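You operate a simulated robot arm through the tools that you are given. There is no shell and no other tool.

The job below is to be done with a simulated robot arm. You get a single attempt, and the scene is never put back.

Task
Open the middle bench drawer, take the red coupling from the inside of the middle bench drawer and leave it in the steel basket, then shut the drawer. Put the weight on the top of the long bench away on the top of the green bench. Take the capsule on the top of the green bench and put it away on the top of the grey bench. Push the plates case lid shut. The order is free.

Only the result counts: the job must be done as asked and must still hold three seconds after the hand-in. Knocking over, shifting, dropping, spilling or breaking anything else fails it. A push-on lid holds only when it is set on centred and level and pressed home; a screw cap is set on level and turned clockwise until tight.

Robot
A 6-joint arm with a two-finger parallel gripper on a trunk, on a base that drives. Base frame: it is fixed to the floor where the robot stands at the start and does not move with it; the origin is under the middle of the robot, x ahead of it, y to its left, z up; the surface under the hand at the start is at about z = 0.86. Lengths are in m, angles in rad, forces in N, time in s.
With the tool pointing down near the work surface it reaches from about 0.3 to 0.68 m from the robot's upright axis, wherever it stands. Its first joint turns from -2.897 to 2.897 rad. Places, roughly: capsule (3x3x10 cm) [-2.2, -1, 0.9]; middle bench drawer [0.6, -0.1, 0.5]; plates case lid [-1.9, -1.3, 1.1]; red coupling (3x3x4 cm) [0.7, 0, 0.5]; steel basket (23x15x10 cm) [0.4, -0.7, 0.9]; top of the green bench [-1.7, -1.2, 0.9]; top of the grey bench [1.5, 1.6, 0.9]; weight [0.25, -0.5, 1]. Payload 1.57 kg.
The tool frame sits at the grasp point between the pads (the TCP): z along the fingers, y along the line on which they close. The tips reach 0.03 m beyond it. The gripper opens to 0.11 m. The fingers are 0.024 m wide and 0.012 m thick; the gripper's body (0.048 by 0.112 m) begins 0.078 m behind the TCP.
Orientation is told as [roll, pitch, yaw] about the base's x, y, z axes, in that order, counted from this pose: with the fingers straight down and closing along the base's y, the tool's x points along the base's -x, its y along +y and its z along -z.

Tools
- The arm moves only by the tool nudge_tool. Its argument "motion" is a list of rows, each a list of 3 entries, a list of its own where there are three numbers: the shift along the base's x, y, z in units of 40 mm (1.0 is 40 mm), then the turn, a rotation vector about the base's x, y, z in units of 4 degrees (1.0 is 4 degrees), then the opening, from 0 (shut) to 1 (fully open). In form: [[[x, y, z], [ax, ay, az], grip], ...]. A call has 1 to 20 rows; each row shifts and turns the commanded pose from where the row before left it. A call with a number of a shift or a turn outside -1 to 1 is refused whole. A row lasts 0.2 s, in which the tool goes at most 0.05 m and 0.15 rad; a call with a longer step from one row to the next is refused whole, and so is a gripper value outside its range. Where a pose cannot be reached the arm comes as near as it can. A force on the tool above 40 N (or 10 N above the force at the start of the call, whichever is more), or a blocked arm, ends the call early, and 0.2 s more pass. Each finger travels about 0.108 m/s and halts on what it meets, pressing with about 21 N; the grip force reading is that of the motor and also rises with nothing between the fingers. The clock runs only during rows and for 0.2 s after the last one: add rows that do not move to give the fingers time. It gives the time, the measured TCP pose, the force on the tool (base axes), the opening and the grip force at its end, in the units of the frame above (readings bear some noise), with the torque about the TCP (base axes, N m) and any sound that the robot's microphone picked up, and new pictures: "views" is both (left out), scene, wrist or none.
- Cameras (640 x 400 px; columns grow to the right, rows downward): "scene" is now at [0.0135, 0.0876, 1.5352]; the picture's right is [-0.83, -0.55, 0.00], its down [-0.50, 0.75, -0.43] and it looks along [0.24, -0.36, -0.90] (base axes); focal length 250 px, centre (320, 200). "wrist" rides on the gripper at [0.07, 0.016, -0.141] in the tool frame; the picture's right is [-0.23, 0.97, 0.00], its down [-0.85, -0.20, -0.48] and it looks along [-0.47, -0.11, 0.88] (tool axes); focal length 222 px, centre (320, 200). There is no depth. A picture from a camera that has moved, and an enlarged one, comes with that camera's place and axes in the base frame and with its lens.
- raise_lower(by): slides the trunk up (or, below 0, down) by that many m; the arm and the scene camera ride with it, the base frame stays. It gives what a move gives, with no picture.
- roll_base(legs): drives the robot by 1 to 6 legs, each [ahead, left, turn to the left] in m, m and rad, along the robot's own axes; the way and the turn of a leg run together, so that a leg with both is an arc; at most 1.5 m and 3.142 rad a leg. The arm and the cameras ride along, it lands a little off, and it stops where it bumps. It gives what a move gives, and a new picture of the scene camera.
- head_to(pan, tilt): turns the head with the scene camera to pan (to the left, within 2.094 rad either way) and tilt (down, from -0.506 to 1.204), counted from straight ahead of the robot. It gives what a move gives, and a new picture of the scene camera.
- inspect(camera, box): a new picture of the part [left, top, right, bottom] of that camera's present view, enlarged. No time passes.
- hand_in(): hands the job in; it is judged then, once.

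Nothing tells you exact positions but the pictures and the camera data. Unless the task says otherwise, let go and move clear before handing in.

The tools are called by a JSON object that holds its "op" and its "data". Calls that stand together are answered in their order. nudge_tool: Moves the arm, as the interface text tells. Its arguments: {"type":"object","properties":{"motion":{"type":"array","items":{"type":"array"}},"views":{"type":"string","enum":["both","scene","wrist","none"]}},"required":["motion"]} The other tools are called the same way: raise_lower (by) slides the trunk up or down; roll_base (legs) drives the base; head_to (pan, tilt) turns the head that bears the scene camera; inspect (camera, box) takes an enlarged picture of a part of a camera's view; hand_in () hands the job in.

At the start:

```text
time: 0.0
ee_pos: [0.3971, -0.25, 1.1193]
tool_rot: [0.0, -0.001, 0.0]
force: [0.2, -0.4, -0.8]
moment: [0.01, -0.03, 0.0]
width: 0.1102
gripper_force: 0.1
trunk travel left (down, up): [-0.15, 0.44]
robot x, y, heading: [-0.0029, 0.0005, -0.0]
head pan, tilt: [-0.984, 1.124]
```

scene: 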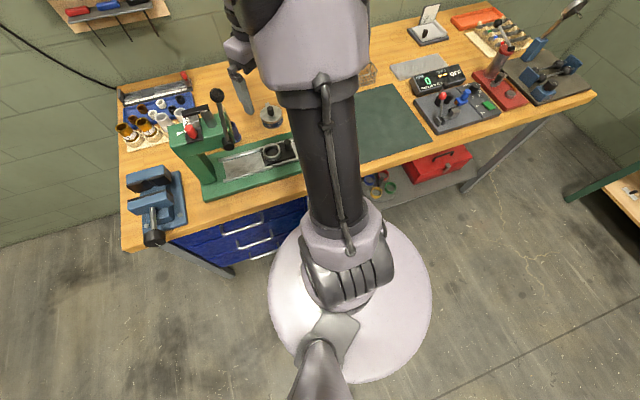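
wrist: 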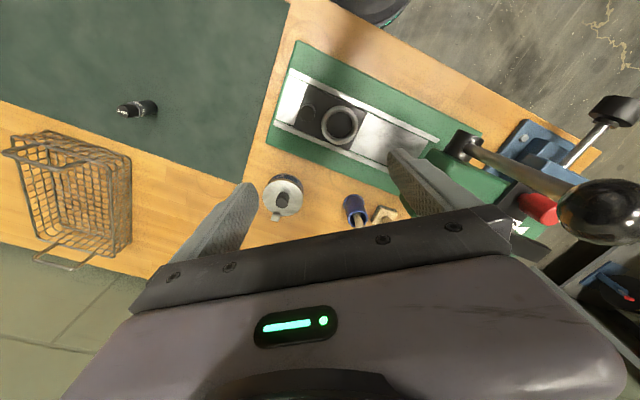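

I see the long bench in front with the arbor press, basket, a disc-like object and a small black item on the mat, and a blue drawer unit below. I'll look around with the head before moving anything.

{"op": "inspect", "data": {"camera": "scene", "box": [100, 60, 340, 270]}}

{"op": "inspect", "data": {"camera": "wrist", "box": [0, 0, 640, 400]}}

{"op": "head_to", "data": {"pan": 0.0, "tilt": 0.6}}

```text
1.90 times, centred on (220, 165) of scene
camera zoom: at [0.0135, 0.0876, 1.5352], right [-0.83, -0.55, 0.0], down [-0.5, 0.75, -0.43], along [0.24, -0.36, -0.9], focal length 476 px, centre (510, 267)
```

zoom: 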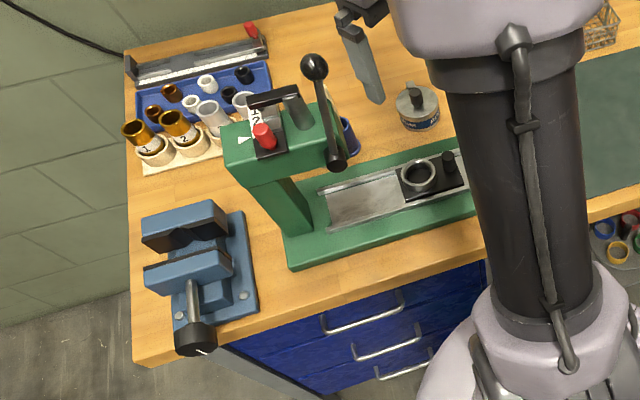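

```text
1.00 times, centred on (320, 200) of wrist (not enlarged: the box is as wide or as high as the picture)
camera zoom: at [0.328, -0.2331, 1.2618], right [0.23, 0.97, 0.0], down [0.85, -0.2, 0.48], along [0.47, -0.11, -0.88], focal length 222 px, centre (320, 200)
```

zoom: 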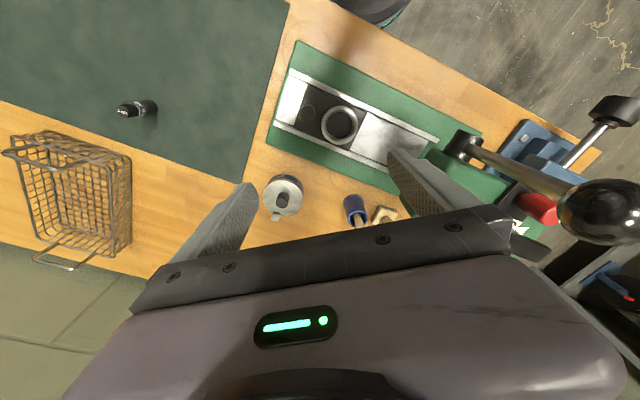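

```text
time: 1.3
ee_pos: [0.3974, -0.2491, 1.1196]
tool_rot: [0.001, 0.001, 0.0]
force: [1.0, -0.3, 0.0]
moment: [-0.01, 0.0, 0.0]
width: 0.1101
gripper_force: 0.1
trunk travel left (down, up): [-0.15, 0.44]
robot x, y, heading: [0.0011, 0.0, 0.002]
head pan, tilt: [0.0, 0.6]
camera scene: at [0.0679, 0.1387, 1.5753], right [0.0, -1.0, 0.0], down [-0.57, 0.0, -0.82], along [0.82, 0.0, -0.57], focal length 250 px, centre (320, 200)
```

scene: 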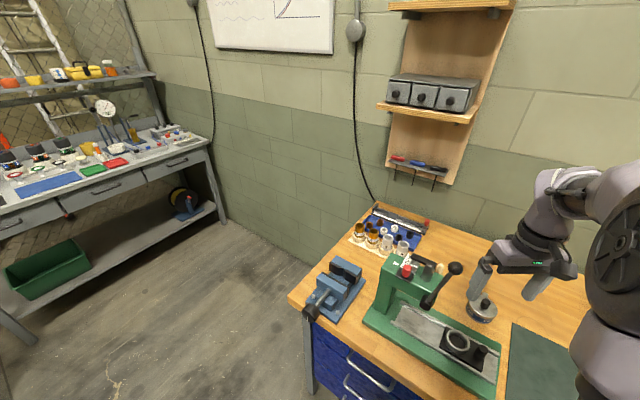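

The long bench runs off to the right front, and the grey bench is at the left. I'll look at the other directions to find the green bench and its items.

{"op": "head_to", "data": {"pan": 0.9, "tilt": 0.5}}

{"op": "head_to", "data": {"pan": -2.09, "tilt": 0.4}}

{"op": "head_to", "data": {"pan": -1.3, "tilt": 0.6}}

{"op": "head_to", "data": {"pan": 2.09, "tilt": 0.4}}

```text
time: 2.5
ee_pos: [0.3984, -0.2495, 1.12]
tool_rot: [0.0, 0.0, 0.001]
force: [0.3, 0.4, -0.6]
moment: [-0.01, 0.03, -0.03]
width: 0.1099
gripper_force: 0.1
trunk travel left (down, up): [-0.15, 0.44]
robot x, y, heading: [-0.0008, 0.0027, 0.003]
head pan, tilt: [0.901, 0.499]
camera scene: at [0.0361, 0.2101, 1.5844], right [0.78, -0.62, 0.0], down [-0.3, -0.38, -0.88], along [0.55, 0.69, -0.48], focal length 250 px, centre (320, 200)
```

scene: 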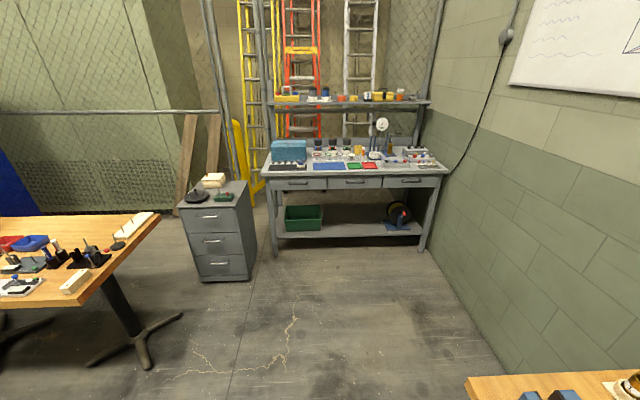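

```text
time: 5.0
ee_pos: [0.3976, -0.2494, 1.1205]
tool_rot: [0.0, -0.001, -0.001]
force: [-0.3, 0.7, -0.6]
moment: [-0.02, -0.05, -0.01]
width: 0.1097
gripper_force: 0.0
trunk travel left (down, up): [-0.15, 0.44]
robot x, y, heading: [0.0011, -0.002, -0.002]
head pan, tilt: [-2.089, 0.4]
camera scene: at [-0.0664, 0.0583, 1.5936], right [-0.87, 0.5, 0.0], down [0.19, 0.34, -0.92], along [-0.46, -0.8, -0.39], focal length 250 px, centre (320, 200)
```

scene: 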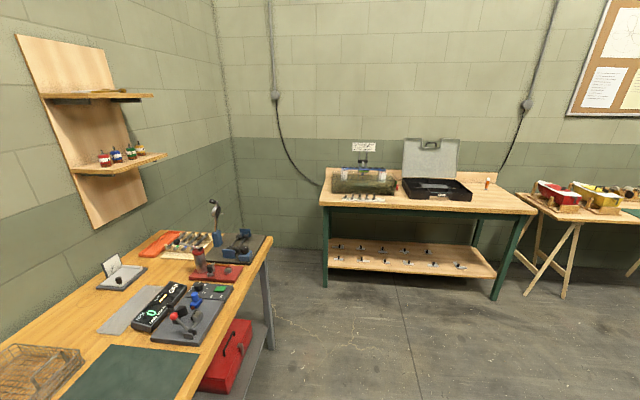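

```text
time: 6.2
ee_pos: [0.3993, -0.2495, 1.1195]
tool_rot: [-0.001, -0.001, -0.001]
force: [-0.2, -0.3, 0.5]
moment: [-0.03, 0.01, 0.06]
width: 0.1099
gripper_force: 0.0
trunk travel left (down, up): [-0.15, 0.44]
robot x, y, heading: [-0.0045, -0.0018, 0.0]
head pan, tilt: [-1.3, 0.6]
camera scene: at [0.0031, 0.0536, 1.5754], right [-0.96, -0.27, 0.0], down [-0.15, 0.54, -0.83], along [0.22, -0.8, -0.56], focal length 250 px, centre (320, 200)
```

scene: 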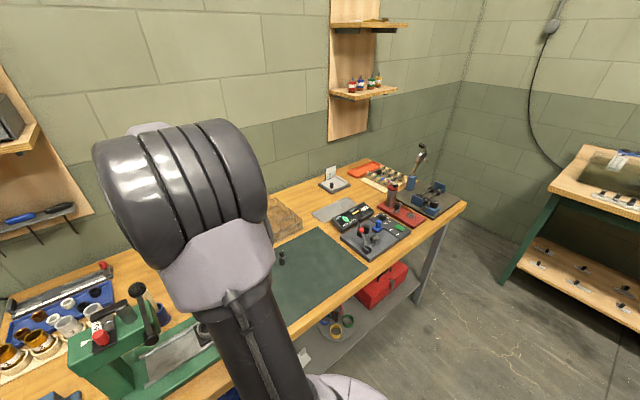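

```text
time: 9.0
ee_pos: [0.3967, -0.2503, 1.1187]
tool_rot: [0.0, -0.001, -0.002]
force: [-0.4, -0.2, 0.1]
moment: [0.04, -0.05, 0.01]
width: 0.1101
gripper_force: 0.0
trunk travel left (down, up): [-0.15, 0.44]
robot x, y, heading: [-0.0014, -0.0012, -0.001]
head pan, tilt: [2.089, 0.4]
camera scene: at [-0.0664, 0.2193, 1.5936], right [0.87, 0.5, 0.0], down [0.19, -0.34, -0.92], along [-0.46, 0.8, -0.39], focal length 250 px, centre (320, 200)
```

scene: 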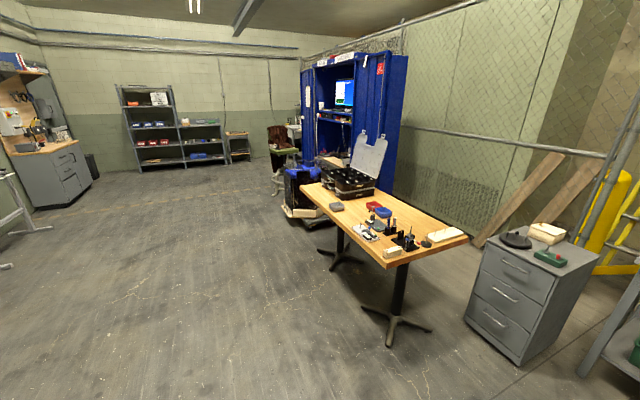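

The green bench with the open plates case is behind-right, the grey bench is front-left. I'll go back to viewing the long bench and check which object is the weight and where the drawer handles are.

{"op": "head_to", "data": {"pan": -0.7, "tilt": 1.0}}

{"op": "inspect", "data": {"camera": "wrist", "box": [90, 80, 330, 230]}}

{"op": "inspect", "data": {"camera": "scene", "box": [100, 200, 340, 400]}}

```text
time: 11.5
ee_pos: [0.3977, -0.2492, 1.1197]
tool_rot: [0.0, 0.001, 0.0]
force: [0.0, -0.5, 0.5]
moment: [-0.02, -0.03, 0.01]
width: 0.11
gripper_force: 0.0
trunk travel left (down, up): [-0.15, 0.44]
robot x, y, heading: [0.0026, -0.0012, -0.001]
head pan, tilt: [-0.7, 1.0]
camera scene: at [0.0328, 0.094, 1.5434], right [-0.64, -0.77, 0.0], down [-0.64, 0.54, -0.54], along [0.41, -0.35, -0.84], focal length 250 px, centre (320, 200)
```

scene: 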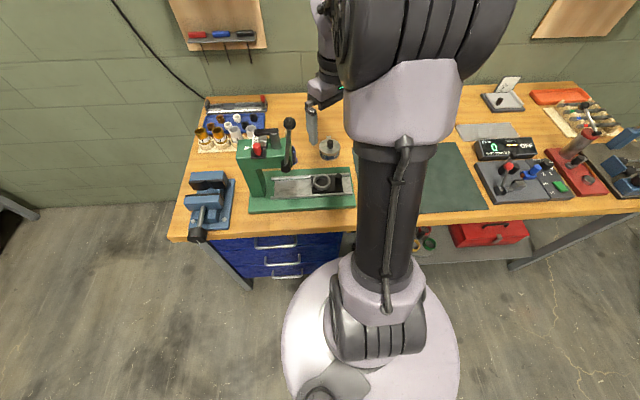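

```text
2.67 times, centred on (210, 155) of wrist
camera zoom: at [0.328, -0.2331, 1.2618], right [0.23, 0.97, 0.0], down [0.85, -0.2, 0.48], along [0.47, -0.11, -0.88], focal length 592 px, centre (613, 320)
```

zoom: 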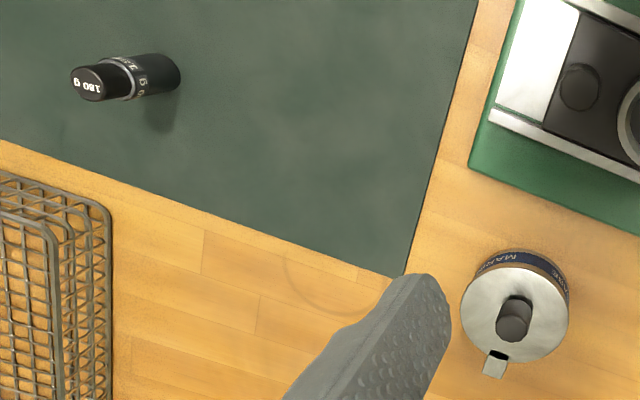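

```text
2.00 times, centred on (220, 300) of scene
camera zoom: at [0.0328, 0.094, 1.5434], right [-0.64, -0.77, 0.0], down [-0.64, 0.54, -0.54], along [0.41, -0.35, -0.84], focal length 499 px, centre (520, 0)
```

zoom: 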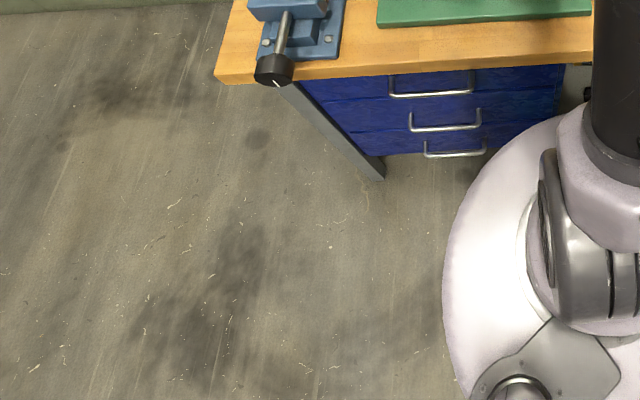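

The weight is the 180 g (stepped black cylinder) on the green mat near (0.30, -0.51). The press knob is close to the gripper, so I'll raise the trunk first, then back off so I face the drawer unit squarely.

{"op": "raise_lower", "data": {"by": 0.25}}

{"op": "roll_base", "data": {"legs": [[-0.233, 0.445, 0.0], [0.0, 0.0, -0.629]]}}

{"op": "head_to", "data": {"pan": 0.15, "tilt": 0.9}}

```text
time: 14.1
ee_pos: [0.3986, -0.2499, 1.3699]
tool_rot: [0.0, 0.0, 0.001]
force: [-0.2, 0.4, -0.4]
moment: [0.02, -0.01, 0.02]
width: 0.11
gripper_force: 0.0
trunk travel left (down, up): [-0.4, 0.19]
robot x, y, heading: [0.0015, -0.0017, 0.001]
head pan, tilt: [-0.7, 1.0]
```

```text
time: 18.7
ee_pos: [-0.0553, 0.0044, 1.3689]
tool_rot: [0.0, 0.001, -0.618]
force: [-0.3, 0.3, -0.6]
moment: [0.02, -0.05, 0.0]
width: 0.1099
gripper_force: 0.0
trunk travel left (down, up): [-0.4, 0.19]
robot x, y, heading: [-0.2344, 0.4377, -0.616]
head pan, tilt: [-0.7, 1.0]
camera scene: at [-0.1536, 0.4942, 1.7934], right [-0.97, -0.25, 0.0], down [-0.21, 0.81, -0.54], along [0.14, -0.52, -0.84], focal length 250 px, centre (320, 200)
```

scene: 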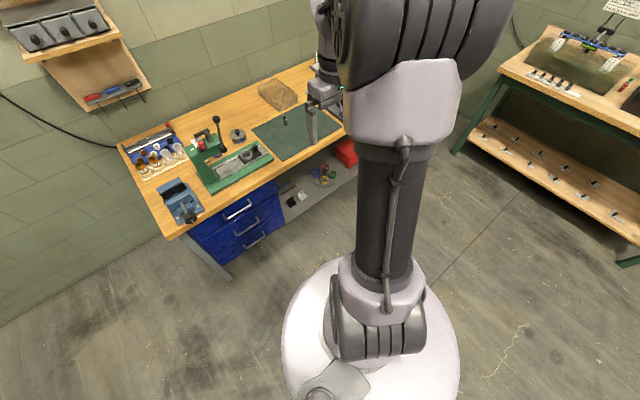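

```text
time: 19.8
ee_pos: [-0.0554, 0.0034, 1.3698]
tool_rot: [0.0, 0.0, -0.618]
force: [0.1, -0.9, 0.6]
moment: [-0.01, 0.03, 0.01]
width: 0.1101
gripper_force: 0.2
trunk travel left (down, up): [-0.4, 0.19]
robot x, y, heading: [-0.2352, 0.439, -0.62]
head pan, tilt: [0.15, 0.901]
camera scene: at [-0.1036, 0.5277, 1.8006], right [-0.45, -0.89, 0.0], down [-0.7, 0.35, -0.62], along [0.55, -0.28, -0.78], focal length 250 px, centre (320, 200)
```

scene: 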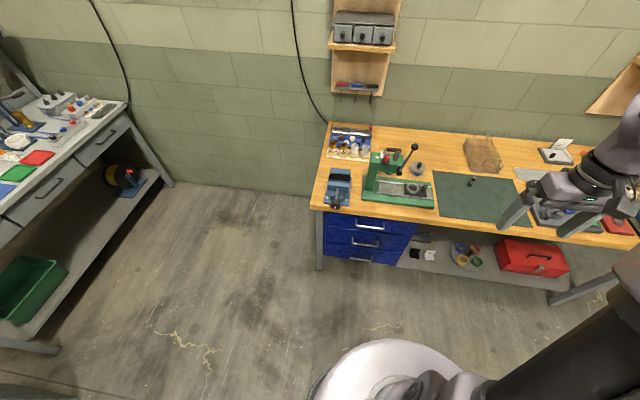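

The drawer unit is now clearly in view. I'll zoom in on it to measure handles and edges.

{"op": "inspect", "data": {"camera": "scene", "box": [300, 170, 460, 280]}}

{"op": "inspect", "data": {"camera": "scene", "box": [300, 110, 640, 310]}}

```text
3.64 times, centred on (380, 225) of scene
camera zoom: at [-0.1036, 0.5277, 1.8006], right [-0.45, -0.89, 0.0], down [-0.7, 0.35, -0.62], along [0.55, -0.28, -0.78], focal length 908 px, centre (102, 109)
```

zoom: 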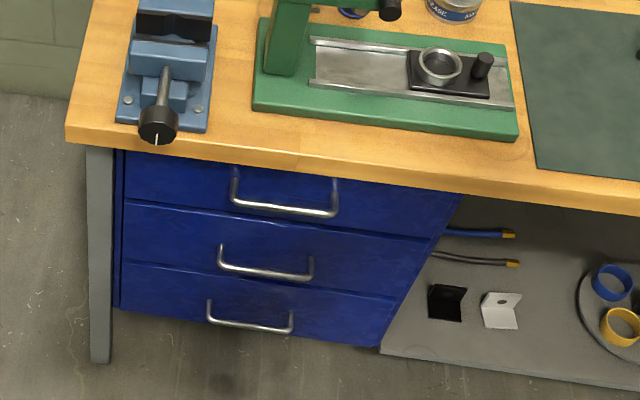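

```text
1.88 times, centred on (470, 210) of scene
camera zoom: at [-0.1036, 0.5277, 1.8006], right [-0.45, -0.89, 0.0], down [-0.7, 0.35, -0.62], along [0.55, -0.28, -0.78], focal length 470 px, centre (38, 181)
```

zoom: 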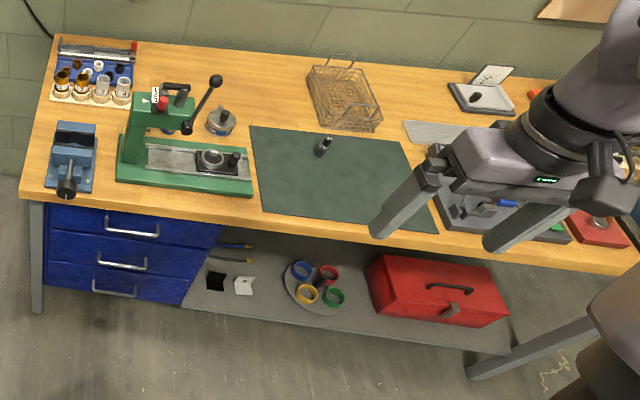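

The middle drawer's handle bar is centred at about (0.381, -0.002, 0.539), with the bench front normal at about -0.628 rad. I'll lower the trunk fully, then swing the tool toward horizontal in front of the handle.

{"op": "raise_lower", "data": {"by": -0.4}}

{"op": "nudge_tool", "data": {"motion": [[[0.427, 0.123, -0.3], [-0.727, -1, 0], 1], [[0.427, 0.123, -0.3], [-0.727, -1, 0], 1], [[0.427, 0.123, -0.3], [-0.727, -1, 0], 1], [[0.427, 0.123, -0.3], [-0.727, -1, 0], 1], [[0.427, 0.123, -0.3], [-0.727, -1, 0], 1], [[0.427, 0.123, -0.3], [-0.727, -1, 0], 1], [[0.427, 0.123, -0.3], [-0.727, -1, 0], 1], [[0.427, 0.123, -0.3], [-0.727, -1, 0], 1], [[0.427, 0.123, -0.3], [-0.727, -1, 0], 1]], "views": "both"}}

```text
time: 23.7
ee_pos: [-0.0557, 0.0023, 0.969]
tool_rot: [0.001, -0.001, -0.618]
force: [0.2, 0.2, -0.7]
moment: [-0.01, -0.01, 0.03]
width: 0.11
gripper_force: 0.0
trunk travel left (down, up): [0.0, 0.59]
robot x, y, heading: [-0.2324, 0.4358, -0.62]
head pan, tilt: [0.15, 0.901]
```

```text
time: 25.7
ee_pos: [0.099, 0.0476, 0.8596]
tool_rot: [-0.01, -0.778, -0.613]
force: [-0.8, 0.0, 0.0]
moment: [0.01, 0.0, -0.01]
width: 0.11
gripper_force: 0.1
trunk travel left (down, up): [0.0, 0.59]
robot x, y, heading: [-0.2361, 0.4378, -0.617]
head pan, tilt: [0.15, 0.901]
camera scene: at [-0.1035, 0.5277, 1.4006], right [-0.45, -0.89, 0.0], down [-0.7, 0.35, -0.62], along [0.55, -0.28, -0.78], focal length 250 px, centre (320, 200)
camera wrist: at [-0.013, 0.1481, 0.9125], right [0.7, 0.7, 0.15], down [0.11, -0.32, 0.94], along [0.71, -0.64, -0.3], focal length 222 px, centre (320, 200)
```

scene: 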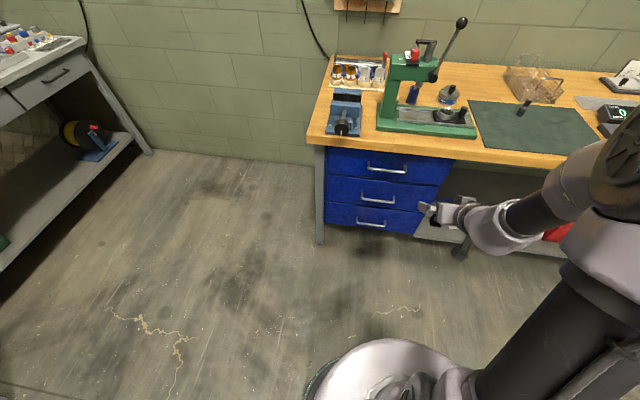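
wrist: 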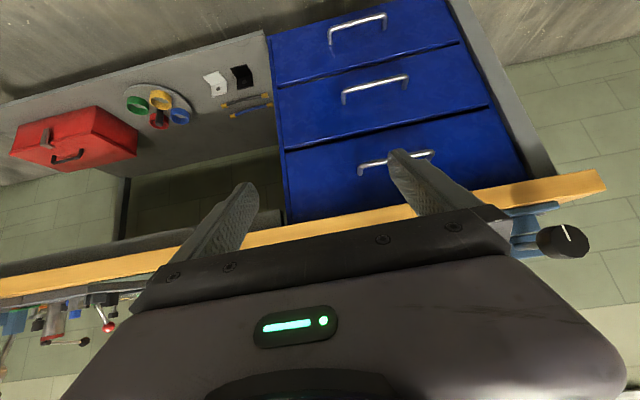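

The tool is at 45° and moving well. I'll continue to horizontal while lowering toward the handle's height.

{"op": "nudge_tool", "data": {"motion": [[[0.425, 0.123, -0.85], [-0.727, -1, 0], 1], [[0.425, 0.123, -0.85], [-0.727, -1, 0], 1], [[0.425, 0.123, -0.85], [-0.727, -1, 0], 1], [[0.425, 0.123, -0.85], [-0.727, -1, 0], 1], [[0.425, 0.123, -0.85], [-0.727, -1, 0], 1], [[0.425, 0.123, -0.85], [-0.727, -1, 0], 1], [[0.425, 0.123, -0.85], [-0.727, -1, 0], 1], [[0.425, 0.123, -0.85], [-0.727, -1, 0], 1], [[0.425, 0.123, -0.85], [-0.727, -1, 0], 1]], "views": "both"}}

```text
time: 27.1
ee_pos: [0.2357, -0.1489, 0.8616]
tool_rot: [0.044, -1.27, -0.661]
force: [-28.6, 22.7, 17.0]
moment: [-1.01, 0.17, -2.21]
width: 0.1081
gripper_force: 0.0
out of reach, approached as far as the arm can: row 1, 2, 3, 4, 5, 6, 7
trunk travel left (down, up): [0.0, 0.59]
robot x, y, heading: [-0.2352, 0.4373, -0.619]
head pan, tilt: [0.15, 0.901]
stopped in row 7: the force on the tool passed its limit at 102 N (the readings are from after the stop); the commanded pose is now the measured one
camera scene: at [-0.1085, 0.5323, 1.401], right [-0.45, -0.89, 0.0], down [-0.7, 0.35, -0.62], along [0.56, -0.28, -0.78], focal length 250 px, centre (320, 200)
camera wrist: at [0.1182, -0.045, 0.8387], right [0.62, 0.75, 0.23], down [-0.29, -0.05, 0.96], along [0.73, -0.66, 0.18], focal length 222 px, centre (320, 200)
```

scene: 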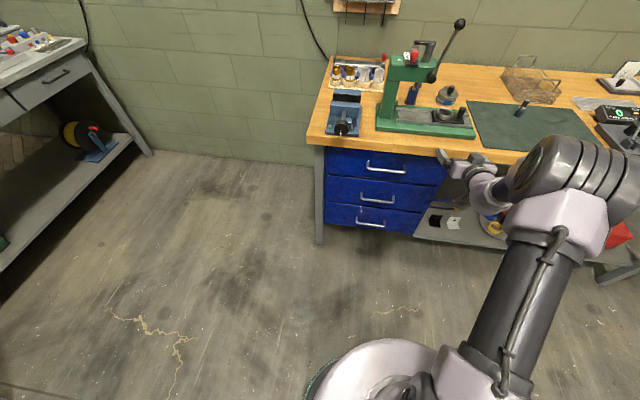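
wrist: 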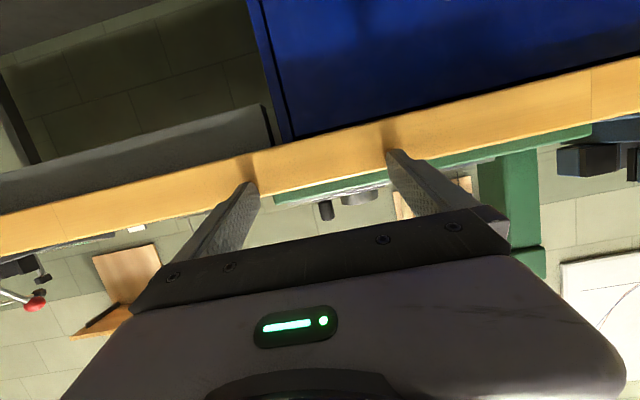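

The arm ran out of its wrist range at that pose and the gripper brushed the bench edge; nothing seems displaced. I'll back the tool away from the bench straight along the bench normal.

{"op": "nudge_tool", "data": {"motion": [[[-0.8, 0.58, 0.1], [0, 0, 0], 1], [[-0.8, 0.58, 0.1], [0, 0, 0], 1], [[-0.6, 0.4, 0.2], [0.72, 1, 0], 1], [[-0.6, 0.4, 0.2], [0.72, 1, 0], 1], [[-0.6, 0.4, 0.2], [0.72, 1, 0], 1], [[-0.4, 0.4, 0.2], [0.72, 1, 0], 1]], "views": "both"}}

```text
time: 28.5
ee_pos: [0.0949, -0.0684, 0.9145]
tool_rot: [0.024, -0.917, -0.64]
force: [-0.4, 0.3, -0.5]
moment: [-0.04, -0.02, -0.01]
width: 0.1102
gripper_force: 0.2
out of reach, approached as far as the arm can: row 1, 2
trunk travel left (down, up): [0.0, 0.59]
robot x, y, heading: [-0.233, 0.4387, -0.622]
head pan, tilt: [0.15, 0.901]
camera scene: at [-0.1036, 0.5276, 1.4006], right [-0.45, -0.89, 0.0], down [-0.7, 0.35, -0.62], along [0.55, -0.28, -0.78], focal length 250 px, centre (320, 200)
camera wrist: at [-0.0222, 0.0343, 0.9466], right [0.68, 0.71, 0.19], down [-0.01, -0.26, 0.97], along [0.74, -0.66, -0.17], focal length 222 px, centre (320, 200)
```

scene: 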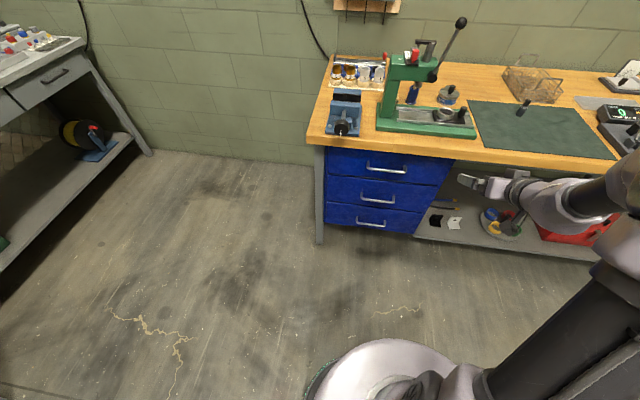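
wrist: 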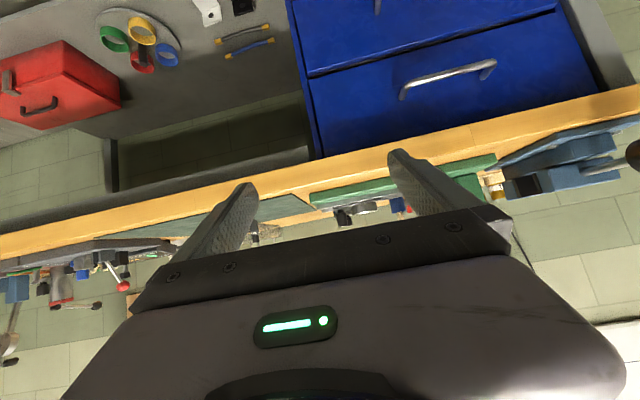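

Objects on the bench look undisturbed. The wrist can't bend above the forearm line, so I'll stand further back for a stretched-arm approach at about 40° below horizontal, and pull the drawer by driving back.

{"op": "roll_base", "data": {"legs": [[-0.13, 0.0, 0.0]]}}

{"op": "nudge_tool", "data": {"motion": [[[0.3, -0.2, 0], [0.964, -0.7, -1], 1], [[0.3, -0.2, 0], [0.964, -0.7, -1], 1], [[0.3, -0.2, 0], [0.964, -0.7, -1], 1], [[0.3, -0.2, 0], [0.964, -0.7, -1], 1], [[0.3, -0.2, 0], [0.964, -0.7, -1], 1], [[0.3, -0.2, 0], [0.964, -0.7, -1], 1], [[0.3, -0.2, 0], [0.964, -0.7, -1], 1]], "views": "both"}}

```text
time: 29.8
ee_pos: [-0.0112, 0.0044, 0.9145]
tool_rot: [0.025, -0.919, -0.645]
force: [0.3, 0.8, 1.0]
moment: [0.01, -0.02, -0.03]
width: 0.1099
gripper_force: 0.1
trunk travel left (down, up): [0.0, 0.59]
robot x, y, heading: [-0.3402, 0.5113, -0.623]
head pan, tilt: [0.15, 0.901]
camera scene: at [-0.2079, 0.602, 1.4006], right [-0.45, -0.89, 0.0], down [-0.7, 0.36, -0.62], along [0.55, -0.28, -0.78], focal length 250 px, centre (320, 200)
```

scene: 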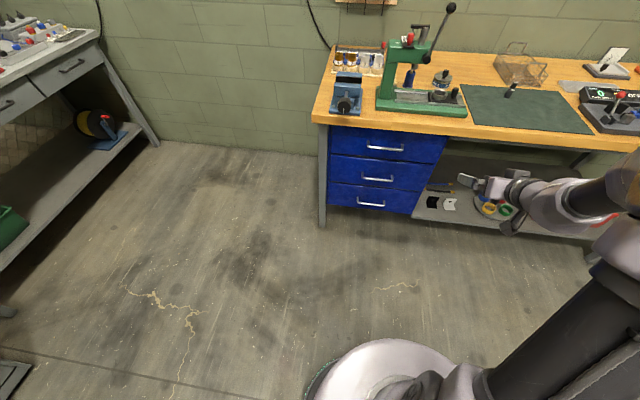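

```text
time: 31.4
ee_pos: [0.0735, -0.051, 0.9162]
tool_rot: [0.725, -0.615, -1.652]
force: [0.1, 0.3, -0.2]
moment: [0.0, 0.0, 0.03]
width: 0.1103
gripper_force: 0.0
trunk travel left (down, up): [0.0, 0.59]
robot x, y, heading: [-0.3374, 0.5142, -0.625]
head pan, tilt: [0.15, 0.901]
camera scene: at [-0.2077, 0.6018, 1.4006], right [-0.45, -0.89, 0.0], down [-0.7, 0.36, -0.62], along [0.55, -0.28, -0.78], focal length 250 px, centre (320, 200)
camera wrist: at [0.0017, 0.0793, 0.9716], right [0.74, 0.13, 0.66], down [-0.51, -0.53, 0.68], along [0.44, -0.84, -0.33], focal length 222 px, centre (320, 200)
```

scene: 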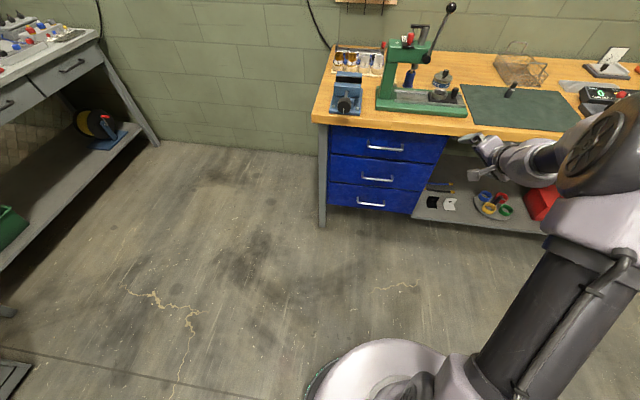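
wrist: 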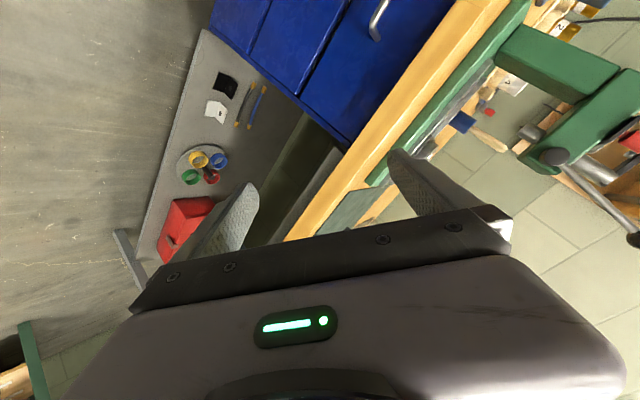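

Roll is working. I'll finish the 90° roll while sliding sideways to be in line with the drawer handle.

{"op": "nudge_tool", "data": {"motion": [[[0.4, 0.556, 0], [0.964, -0.7, -1], 1], [[0.4, 0.556, 0], [0.964, -0.7, -1], 1], [[0.4, 0.556, 0], [0.964, -0.7, -1], 1], [[0.4, 0.556, 0], [0.964, -0.7, -1], 1], [[0.4, 0.556, 0], [0.964, -0.7, -1], 1], [[0.4, 0.556, 0], [0.964, -0.7, -1], 1], [[0.4, 0.556, 0], [0.964, -0.7, -1], 1], [[0.4, 0.556, 0], [0.482, -0.35, -0.5], 1]], "views": "both"}}

```text
time: 33.2
ee_pos: [0.1865, 0.093, 0.927]
tool_rot: [0.877, -0.001, -2.222]
force: [-0.1, -0.9, 0.2]
moment: [0.03, -0.03, -0.02]
width: 0.11
gripper_force: 0.2
out of reach, approached as far as the arm can: row 7, 8
trunk travel left (down, up): [0.0, 0.59]
robot x, y, heading: [-0.3398, 0.5111, -0.62]
head pan, tilt: [0.15, 0.901]
camera scene: at [-0.2076, 0.602, 1.4005], right [-0.45, -0.89, 0.0], down [-0.7, 0.36, -0.62], along [0.55, -0.28, -0.78], focal length 250 px, centre (320, 200)
camera wrist: at [0.1497, 0.2089, 1.0314], right [0.36, -0.56, 0.75], down [-0.91, -0.38, 0.15], along [0.2, -0.74, -0.64], focal length 222 px, centre (320, 200)
```

scene: 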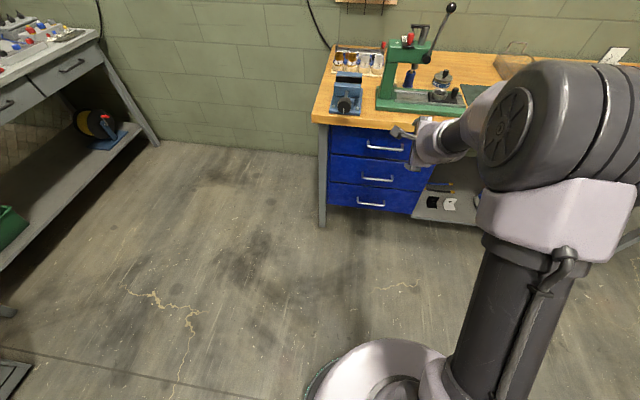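
wrist: 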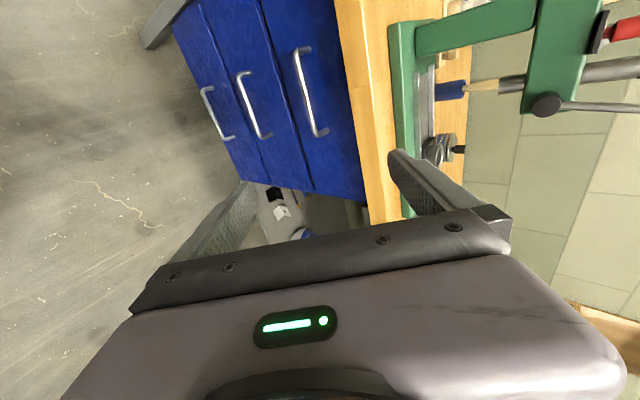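

The closing axis is now vertical-plane aligned, tool about 40° below horizontal. Next I bring the TCP diagonally down to a pre-grip point about 12 cm in front of the bar.

{"op": "nudge_tool", "data": {"motion": [[[0.333, -0.1125, -0.864], [0, 0, 0], 1], [[0.333, -0.1125, -0.864], [0, 0, 0], 1], [[0.333, -0.1125, -0.864], [0, 0, 0], 1], [[0.333, -0.1125, -0.864], [0, 0, 0], 1], [[0.333, -0.1125, -0.864], [0, 0, 0], 1], [[0.333, -0.1125, -0.864], [0, 0, 0], 1], [[0.333, -0.1125, -0.864], [0, 0, 0], 1]], "views": "both"}}

```text
time: 34.8
ee_pos: [0.2496, 0.0003, 0.6971]
tool_rot: [0.884, -0.011, -2.234]
force: [0.3, 0.8, 0.4]
moment: [0.01, -0.01, 0.02]
width: 0.11
gripper_force: 0.1
out of reach, approached as far as the arm can: row 1, 2, 3, 4, 5, 6, 7
trunk travel left (down, up): [0.0, 0.59]
robot x, y, heading: [-0.3397, 0.5091, -0.626]
head pan, tilt: [0.15, 0.901]
camera scene: at [-0.2078, 0.6018, 1.4006], right [-0.45, -0.89, 0.0], down [-0.7, 0.36, -0.62], along [0.55, -0.28, -0.78], focal length 250 px, centre (320, 200)
camera wrist: at [0.2149, 0.1175, 0.8002], right [0.35, -0.55, 0.75], down [-0.92, -0.37, 0.16], along [0.19, -0.75, -0.64], focal length 222 px, centre (320, 200)
```

scene: 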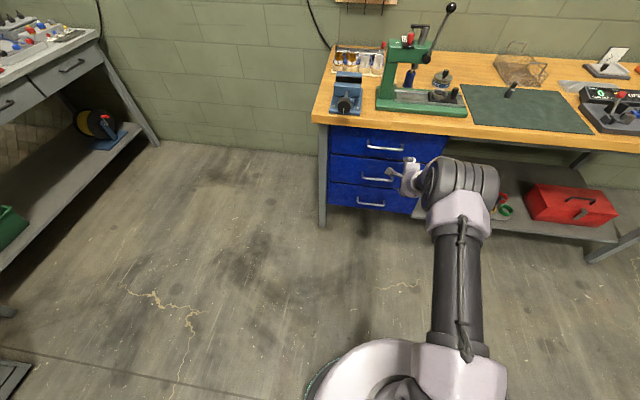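
wrist: 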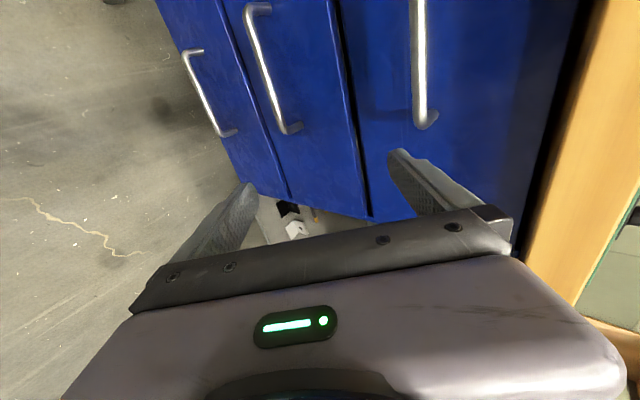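

The arm got near but drifted sideways because it's at its limit at that angle. I'll steepen the tool by about 12° and correct its heading, then re-target.

{"op": "nudge_tool", "data": {"motion": [[[0, 0, 0.1], [0.44, 0.607, 0.15], 1], [[0, 0, 0.1], [0.44, 0.607, 0.15], 1], [[0, 0, 0.1], [0.44, 0.607, 0.15], 1], [[0, 0, 0.1], [0.44, 0.607, 0.15], 1], [[0, 0, 0], [0, 0, 0], 1]], "views": "none"}}

```text
time: 36.0
ee_pos: [0.2551, 0.0073, 0.7032]
tool_rot: [0.794, 0.008, -2.194]
force: [-0.3, 0.5, 0.9]
moment: [0.0, -0.03, 0.04]
width: 0.1099
gripper_force: 0.0
out of reach, approached as far as the arm can: row 2, 3, 4
trunk travel left (down, up): [0.0, 0.59]
robot x, y, heading: [-0.3393, 0.5135, -0.625]
head pan, tilt: [0.15, 0.901]
```

It may be the roll that is at its joint limit rather than the bend. I'll ease the roll back by about 10° and see whether the arm follows freely.

{"op": "nudge_tool", "data": {"motion": [[[0, 0, 0], [-0.483, 0.35, 0.583], 1], [[0, 0, 0], [-0.483, 0.35, 0.583], 1], [[0, 0, 0], [-0.483, 0.35, 0.583], 1], [[0.3, 0.4, 0], [0, 0, 0], 1], [[0.3, 0.4, 0], [0, 0, 0], 1], [[0, 0, 0], [0, 0, 0], 1]], "views": "none"}}

```text
time: 37.4
ee_pos: [0.2793, 0.0371, 0.7038]
tool_rot: [0.776, -0.086, -2.097]
force: [0.8, -0.3, 0.4]
moment: [0.01, 0.01, -0.01]
width: 0.1102
gripper_force: 0.2
out of reach, approached as far as the arm can: row 1
trunk travel left (down, up): [0.0, 0.59]
robot x, y, heading: [-0.3419, 0.5145, -0.621]
head pan, tilt: [0.15, 0.901]
```

That freed it: the roll was the limit. Now I move down to the pre-grip point in line with the middle handle.

{"op": "nudge_tool", "data": {"motion": [[[0.275, 0.095, -0.667], [0, 0, 0], 1], [[0.275, 0.095, -0.667], [0, 0, 0], 1], [[0.275, 0.095, -0.667], [0, 0, 0], 1], [[0, 0, 0], [0, 0, 0], 1]], "views": "both"}}

```text
time: 38.4
ee_pos: [0.3063, 0.0473, 0.6359]
tool_rot: [0.778, -0.082, -2.094]
force: [-0.3, 0.2, 0.3]
moment: [-0.04, -0.02, -0.01]
width: 0.1103
gripper_force: 0.1
out of reach, approached as far as the arm can: row 3
trunk travel left (down, up): [0.0, 0.59]
robot x, y, heading: [-0.3391, 0.5126, -0.622]
head pan, tilt: [0.15, 0.901]
camera scene: at [-0.2078, 0.6018, 1.4006], right [-0.45, -0.89, 0.0], down [-0.7, 0.36, -0.62], along [0.55, -0.28, -0.78], focal length 250 px, centre (320, 200)
camera wrist: at [0.2699, 0.1593, 0.7427], right [0.52, -0.49, 0.7], down [-0.83, -0.49, 0.27], along [0.21, -0.72, -0.66], focal length 222 px, centre (320, 200)
```

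scene: 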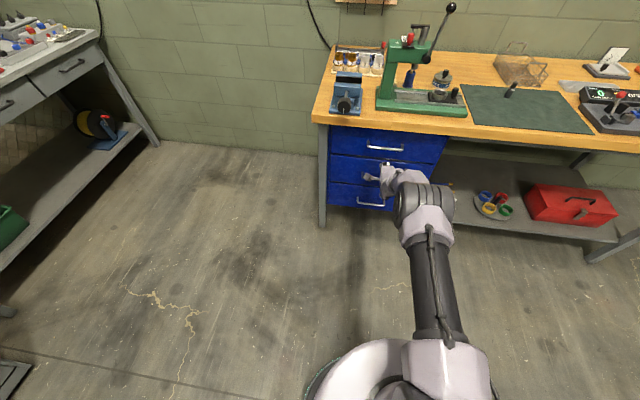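
wrist: 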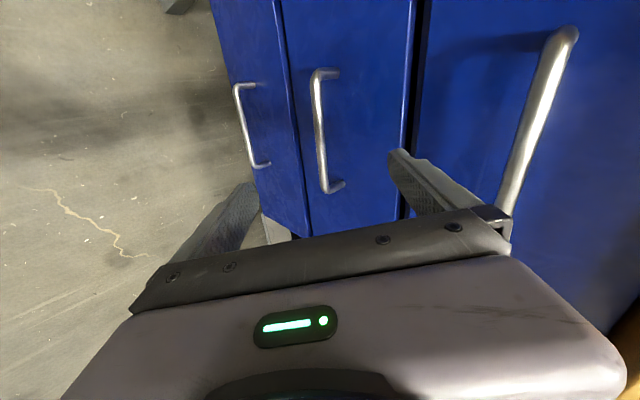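

The middle handle is between the fingers in the wrist view. I'll narrow the opening to about 4 cm and advance along the tool axis toward the bar, stopping short to check.

{"op": "nudge_tool", "data": {"motion": [[[0, 0, 0], [0, 0, 0], 0.38], [[0.41, -0.3, -0.4], [0, 0, 0], 0.38], [[0.41, -0.3, -0.4], [0, 0, 0], 0.38], [[0, 0, 0], [0, 0, 0], 0.38]], "views": "both"}}

```text
time: 39.4
ee_pos: [0.3276, 0.0313, 0.6096]
tool_rot: [0.775, -0.085, -2.096]
force: [0.3, 0.0, 0.8]
moment: [0.01, 0.03, 0.02]
width: 0.0415
gripper_force: 0.1
out of reach, approached as far as the arm can: row 2, 3
trunk travel left (down, up): [0.0, 0.59]
robot x, y, heading: [-0.3398, 0.5097, -0.619]
head pan, tilt: [0.15, 0.901]
camera scene: at [-0.2077, 0.6018, 1.4006], right [-0.45, -0.89, 0.0], down [-0.7, 0.36, -0.62], along [0.55, -0.28, -0.78], focal length 250 px, centre (320, 200)
camera wrist: at [0.2914, 0.1439, 0.7156], right [0.52, -0.5, 0.7], down [-0.83, -0.48, 0.27], along [0.2, -0.72, -0.66], focal length 222 px, centre (320, 200)
```

scene: 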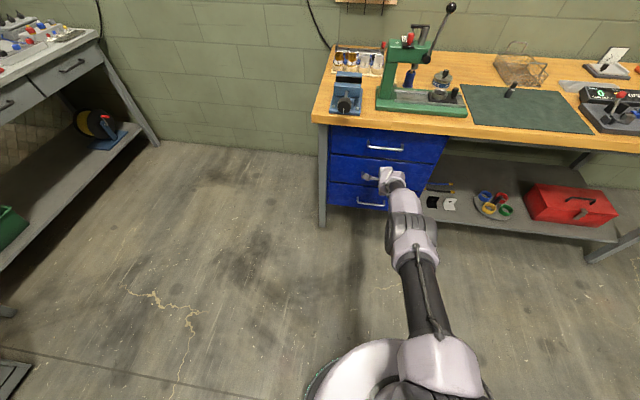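
wrist: 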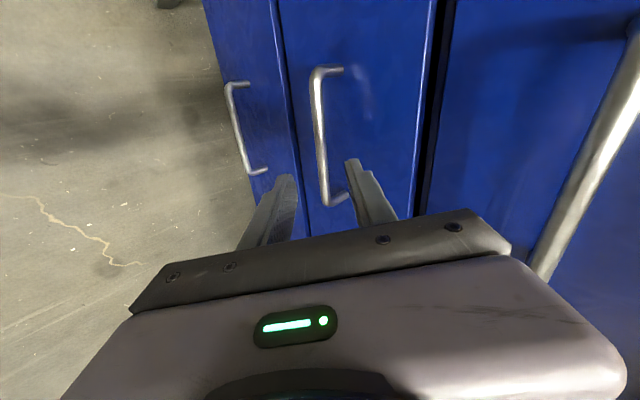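

The arm is nearly stretched out at this distance. I'll pull the tool back, steepen it slightly, and bring the base 0.10 m closer before gripping.

{"op": "nudge_tool", "data": {"motion": [[[-0.67, 0.49, 0.15], [0.245, 0.337, 0], 0.38], [[-0.67, 0.49, 0.15], [0.245, 0.337, 0], 0.38], [[-0.67, 0.49, 0.15], [0.245, 0.337, 0], 0.38], [[0, 0, 0], [0, 0, 0], 0.38]], "views": "none"}}

{"op": "roll_base", "data": {"legs": [[0.1, 0.0, 0.0]]}}

```text
time: 40.4
ee_pos: [0.2545, 0.0787, 0.6256]
tool_rot: [0.688, -0.075, -2.09]
force: [0.3, -0.5, 0.2]
moment: [0.01, 0.0, 0.02]
width: 0.0418
gripper_force: 0.0
out of reach, approached as far as the arm can: row 2
trunk travel left (down, up): [0.0, 0.59]
robot x, y, heading: [-0.3388, 0.5127, -0.623]
head pan, tilt: [0.15, 0.901]
```

```text
time: 41.5
ee_pos: [0.3333, 0.022, 0.6252]
tool_rot: [0.688, -0.076, -2.089]
force: [0.3, 0.1, -0.4]
moment: [0.01, 0.01, 0.01]
width: 0.0419
gripper_force: 0.0
trunk travel left (down, up): [0.0, 0.59]
robot x, y, heading: [-0.2626, 0.4553, -0.624]
head pan, tilt: [0.15, 0.901]
camera scene: at [-0.1299, 0.546, 1.4006], right [-0.45, -0.89, 0.0], down [-0.7, 0.36, -0.62], along [0.55, -0.28, -0.78], focal length 250 px, centre (320, 200)
```

scene: 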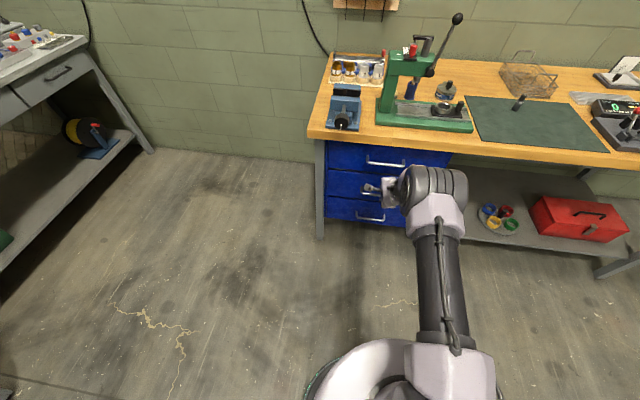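

The gripper is now about 10 cm short of the bar along its axis. I'll centre it and advance most of the way.

{"op": "nudge_tool", "data": {"motion": [[[-0.19, 0.09, -0.175], [0, 0, 0], 0.38], [[0.37, -0.259, -0.545], [0, 0, 0], 0.38], [[0.37, -0.259, -0.545], [0, 0, 0], 0.38], [[0, 0, 0], [0, 0, 0], 0.38]], "views": "wrist"}}

```text
time: 42.5
ee_pos: [0.3498, 0.0121, 0.581]
tool_rot: [0.687, -0.071, -2.085]
force: [-0.6, -0.9, 0.3]
moment: [0.01, -0.01, -0.04]
width: 0.0416
gripper_force: 0.1
out of reach, approached as far as the arm can: row 3
trunk travel left (down, up): [0.0, 0.59]
robot x, y, heading: [-0.264, 0.4581, -0.622]
head pan, tilt: [0.15, 0.901]
camera wrist: at [0.3212, 0.1189, 0.6973], right [0.56, -0.53, 0.63], down [-0.81, -0.5, 0.3], along [0.16, -0.68, -0.71], focal length 222 px, centre (320, 200)
```

wrist: 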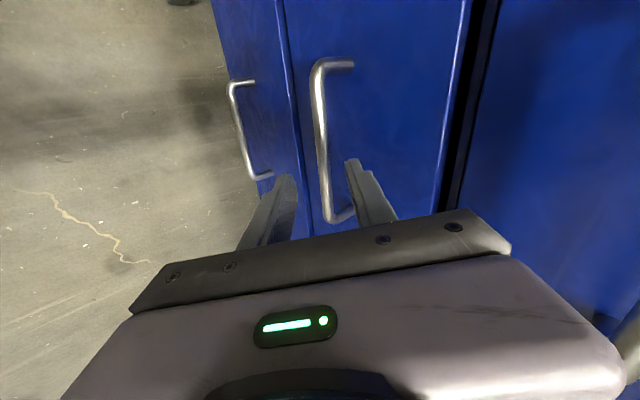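

The tool can't be shallower than the forearm, which fits all the stops so far. I'll steepen the tool by about 7° here and narrow the fingers a little, then re-centre on the bar.

{"op": "nudge_tool", "data": {"motion": [[[-0.1, 0.07, 0.1], [0.343, 0.472, 0], 0.34], [[0, 0, 0], [0.343, 0.472, 0], 0.34], [[0, 0, 0], [0.343, 0.472, 0], 0.34], [[0, 0, 0], [0, 0, 0], 0.34]], "views": "none"}}

```text
time: 43.5
ee_pos: [0.3141, 0.0376, 0.5836]
tool_rot: [0.578, -0.062, -2.083]
force: [0.6, 0.6, -0.3]
moment: [-0.01, 0.0, -0.02]
width: 0.0375
gripper_force: 0.1
out of reach, approached as far as the arm can: row 2, 3
trunk travel left (down, up): [0.0, 0.59]
robot x, y, heading: [-0.2602, 0.4536, -0.625]
head pan, tilt: [0.15, 0.901]
```

The arm pulled back instead. I need a look at the arm's posture to understand what limits it.

{"op": "head_to", "data": {"pan": -0.35, "tilt": 1.0}}

{"op": "inspect", "data": {"camera": "wrist", "box": [100, 0, 580, 300]}}

```text
time: 44.5
ee_pos: [0.3136, 0.0377, 0.5826]
tool_rot: [0.578, -0.062, -2.081]
force: [-0.7, 0.7, 0.6]
moment: [0.01, 0.03, -0.01]
width: 0.0373
gripper_force: 0.0
trunk travel left (down, up): [0.0, 0.59]
robot x, y, heading: [-0.2598, 0.4571, -0.618]
head pan, tilt: [-0.351, 1.0]
camera scene: at [-0.1579, 0.5228, 1.3934], right [-0.83, -0.56, 0.0], down [-0.47, 0.7, -0.54], along [0.3, -0.45, -0.84], focal length 250 px, centre (320, 200)
```

scene: 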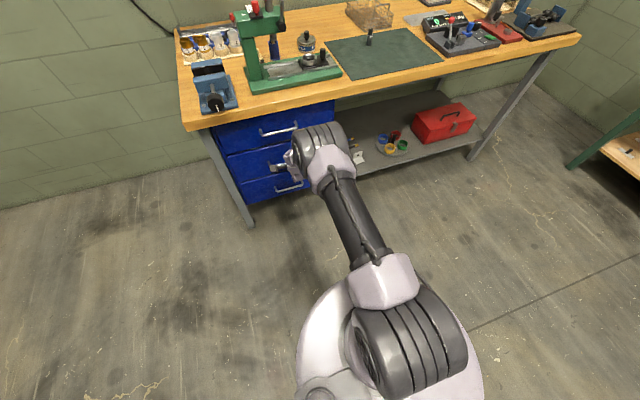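

```text
1.33 times, centred on (340, 150) of wrist
camera zoom: at [0.2968, 0.1376, 0.7068], right [0.62, -0.57, 0.55], down [-0.78, -0.52, 0.35], along [0.09, -0.64, -0.76], focal length 296 px, centre (293, 267)
```

zoom: 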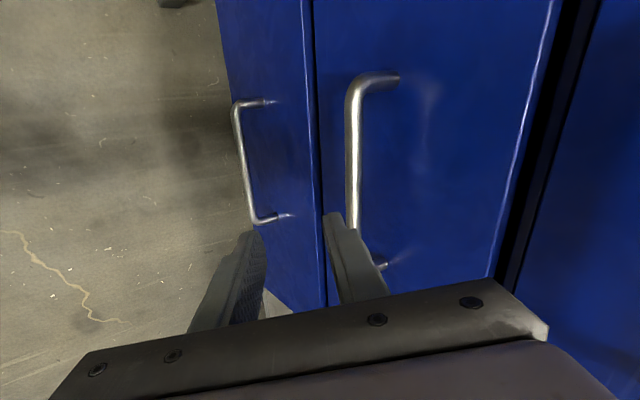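

The posture suggests the final roll joint is at its stop with the camera on the left side. I'll back off a little and roll the gripper the other way (180°) so the camera is on the right, which should be well inside its range.

{"op": "nudge_tool", "data": {"motion": [[[-0.6, 0.44, 0.3], [0, 0, 0], 0.34], [[-0.6, 0.44, 0.3], [0, 0, 0], 0.34], [[0, 0, 0], [-0.54, 0.373, 1], 0.34], [[0, 0, 0], [-0.54, 0.373, 1], 0.34], [[0, 0, 0], [-0.54, 0.373, 1], 0.34], [[0, 0, 0], [-0.54, 0.373, 1], 0.34], [[0, 0, 0], [-0.54, 0.373, 1], 0.34], [[0, 0, 0], [-0.54, 0.373, 1], 0.34], [[0, 0, 0], [-0.54, 0.373, 1], 0.34], [[0, 0, 0], [-0.54, 0.373, 1], 0.34], [[0, 0, 0], [-0.54, 0.373, 1], 0.34], [[0, 0, 0], [-0.54, 0.373, 1], 0.34], [[0, 0, 0], [-0.54, 0.373, 1], 0.34], [[0, 0, 0], [-0.54, 0.373, 1], 0.34], [[0, 0, 0], [-0.54, 0.373, 1], 0.34], [[0, 0, 0], [-0.54, 0.373, 1], 0.34], [[0, 0, 0], [-0.54, 0.373, 1], 0.34], [[0, 0, 0], [-0.54, 0.373, 1], 0.34], [[0, 0, 0], [-0.54, 0.373, 1], 0.34]], "views": "none"}}

```text
time: 48.5
ee_pos: [0.2807, 0.0668, 0.601]
tool_rot: [0.012, -0.582, -0.652]
force: [0.7, -0.5, -0.6]
moment: [0.01, 0.01, 0.03]
width: 0.0372
gripper_force: 0.0
out of reach, approached as far as the arm can: row 1
trunk travel left (down, up): [0.0, 0.59]
robot x, y, heading: [-0.2607, 0.4528, -0.618]
head pan, tilt: [-0.351, 1.0]
```

Half way round with no trouble. Continuing the roll the other 90°.

{"op": "nudge_tool", "data": {"motion": [[[0, 0, 0], [-0.54, 0.373, 1], 0.34], [[0, 0, 0], [-0.54, 0.373, 1], 0.34], [[0, 0, 0], [-0.54, 0.373, 1], 0.34], [[0, 0, 0], [-0.54, 0.373, 1], 0.34], [[0, 0, 0], [-0.54, 0.373, 1], 0.34], [[0, 0, 0], [-0.54, 0.373, 1], 0.34], [[0, 0, 0], [-0.54, 0.373, 1], 0.34], [[0, 0, 0], [-0.54, 0.373, 1], 0.34], [[0, 0, 0], [-0.54, 0.373, 1], 0.34], [[0, 0, 0], [-0.54, 0.373, 1], 0.34], [[0, 0, 0], [-0.54, 0.373, 1], 0.34], [[0, 0, 0], [-0.54, 0.373, 1], 0.34], [[0, 0, 0], [-0.54, 0.373, 1], 0.34], [[0, 0, 0], [-0.54, 0.373, 1], 0.34], [[0, 0, 0], [-0.54, 0.373, 1], 0.34], [[0, 0, 0], [-0.54, 0.373, 1], 0.34], [[0, 0, 0], [-0.54, 0.373, 1], 0.34], [[0, 0, 0], [-0.54, 0.373, 1], 0.34], [[0, 0, 0], [0, 0, 0], 0.34]], "views": "wrist"}}

```text
time: 52.5
ee_pos: [0.2817, 0.0662, 0.6002]
tool_rot: [-0.59, -0.057, 0.879]
force: [-0.2, 0.1, -0.5]
moment: [-0.03, 0.02, -0.03]
width: 0.0375
gripper_force: 0.0
trunk travel left (down, up): [0.0, 0.59]
robot x, y, heading: [-0.2647, 0.4546, -0.623]
head pan, tilt: [-0.351, 1.0]
camera wrist: at [0.1624, 0.0673, 0.7055], right [-0.46, 0.72, -0.53], down [0.45, 0.7, 0.56], along [0.77, 0.02, -0.64], focal length 222 px, centre (320, 200)
```

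wrist: 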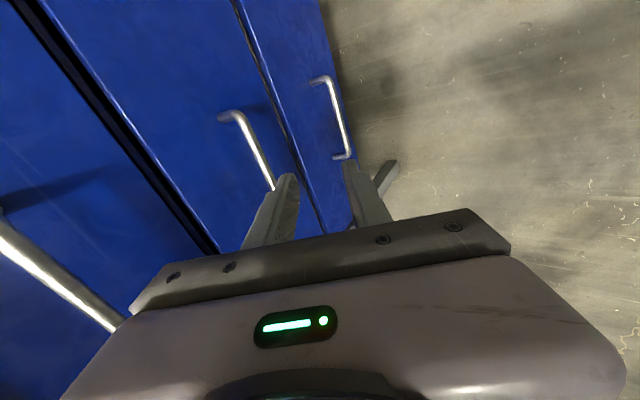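

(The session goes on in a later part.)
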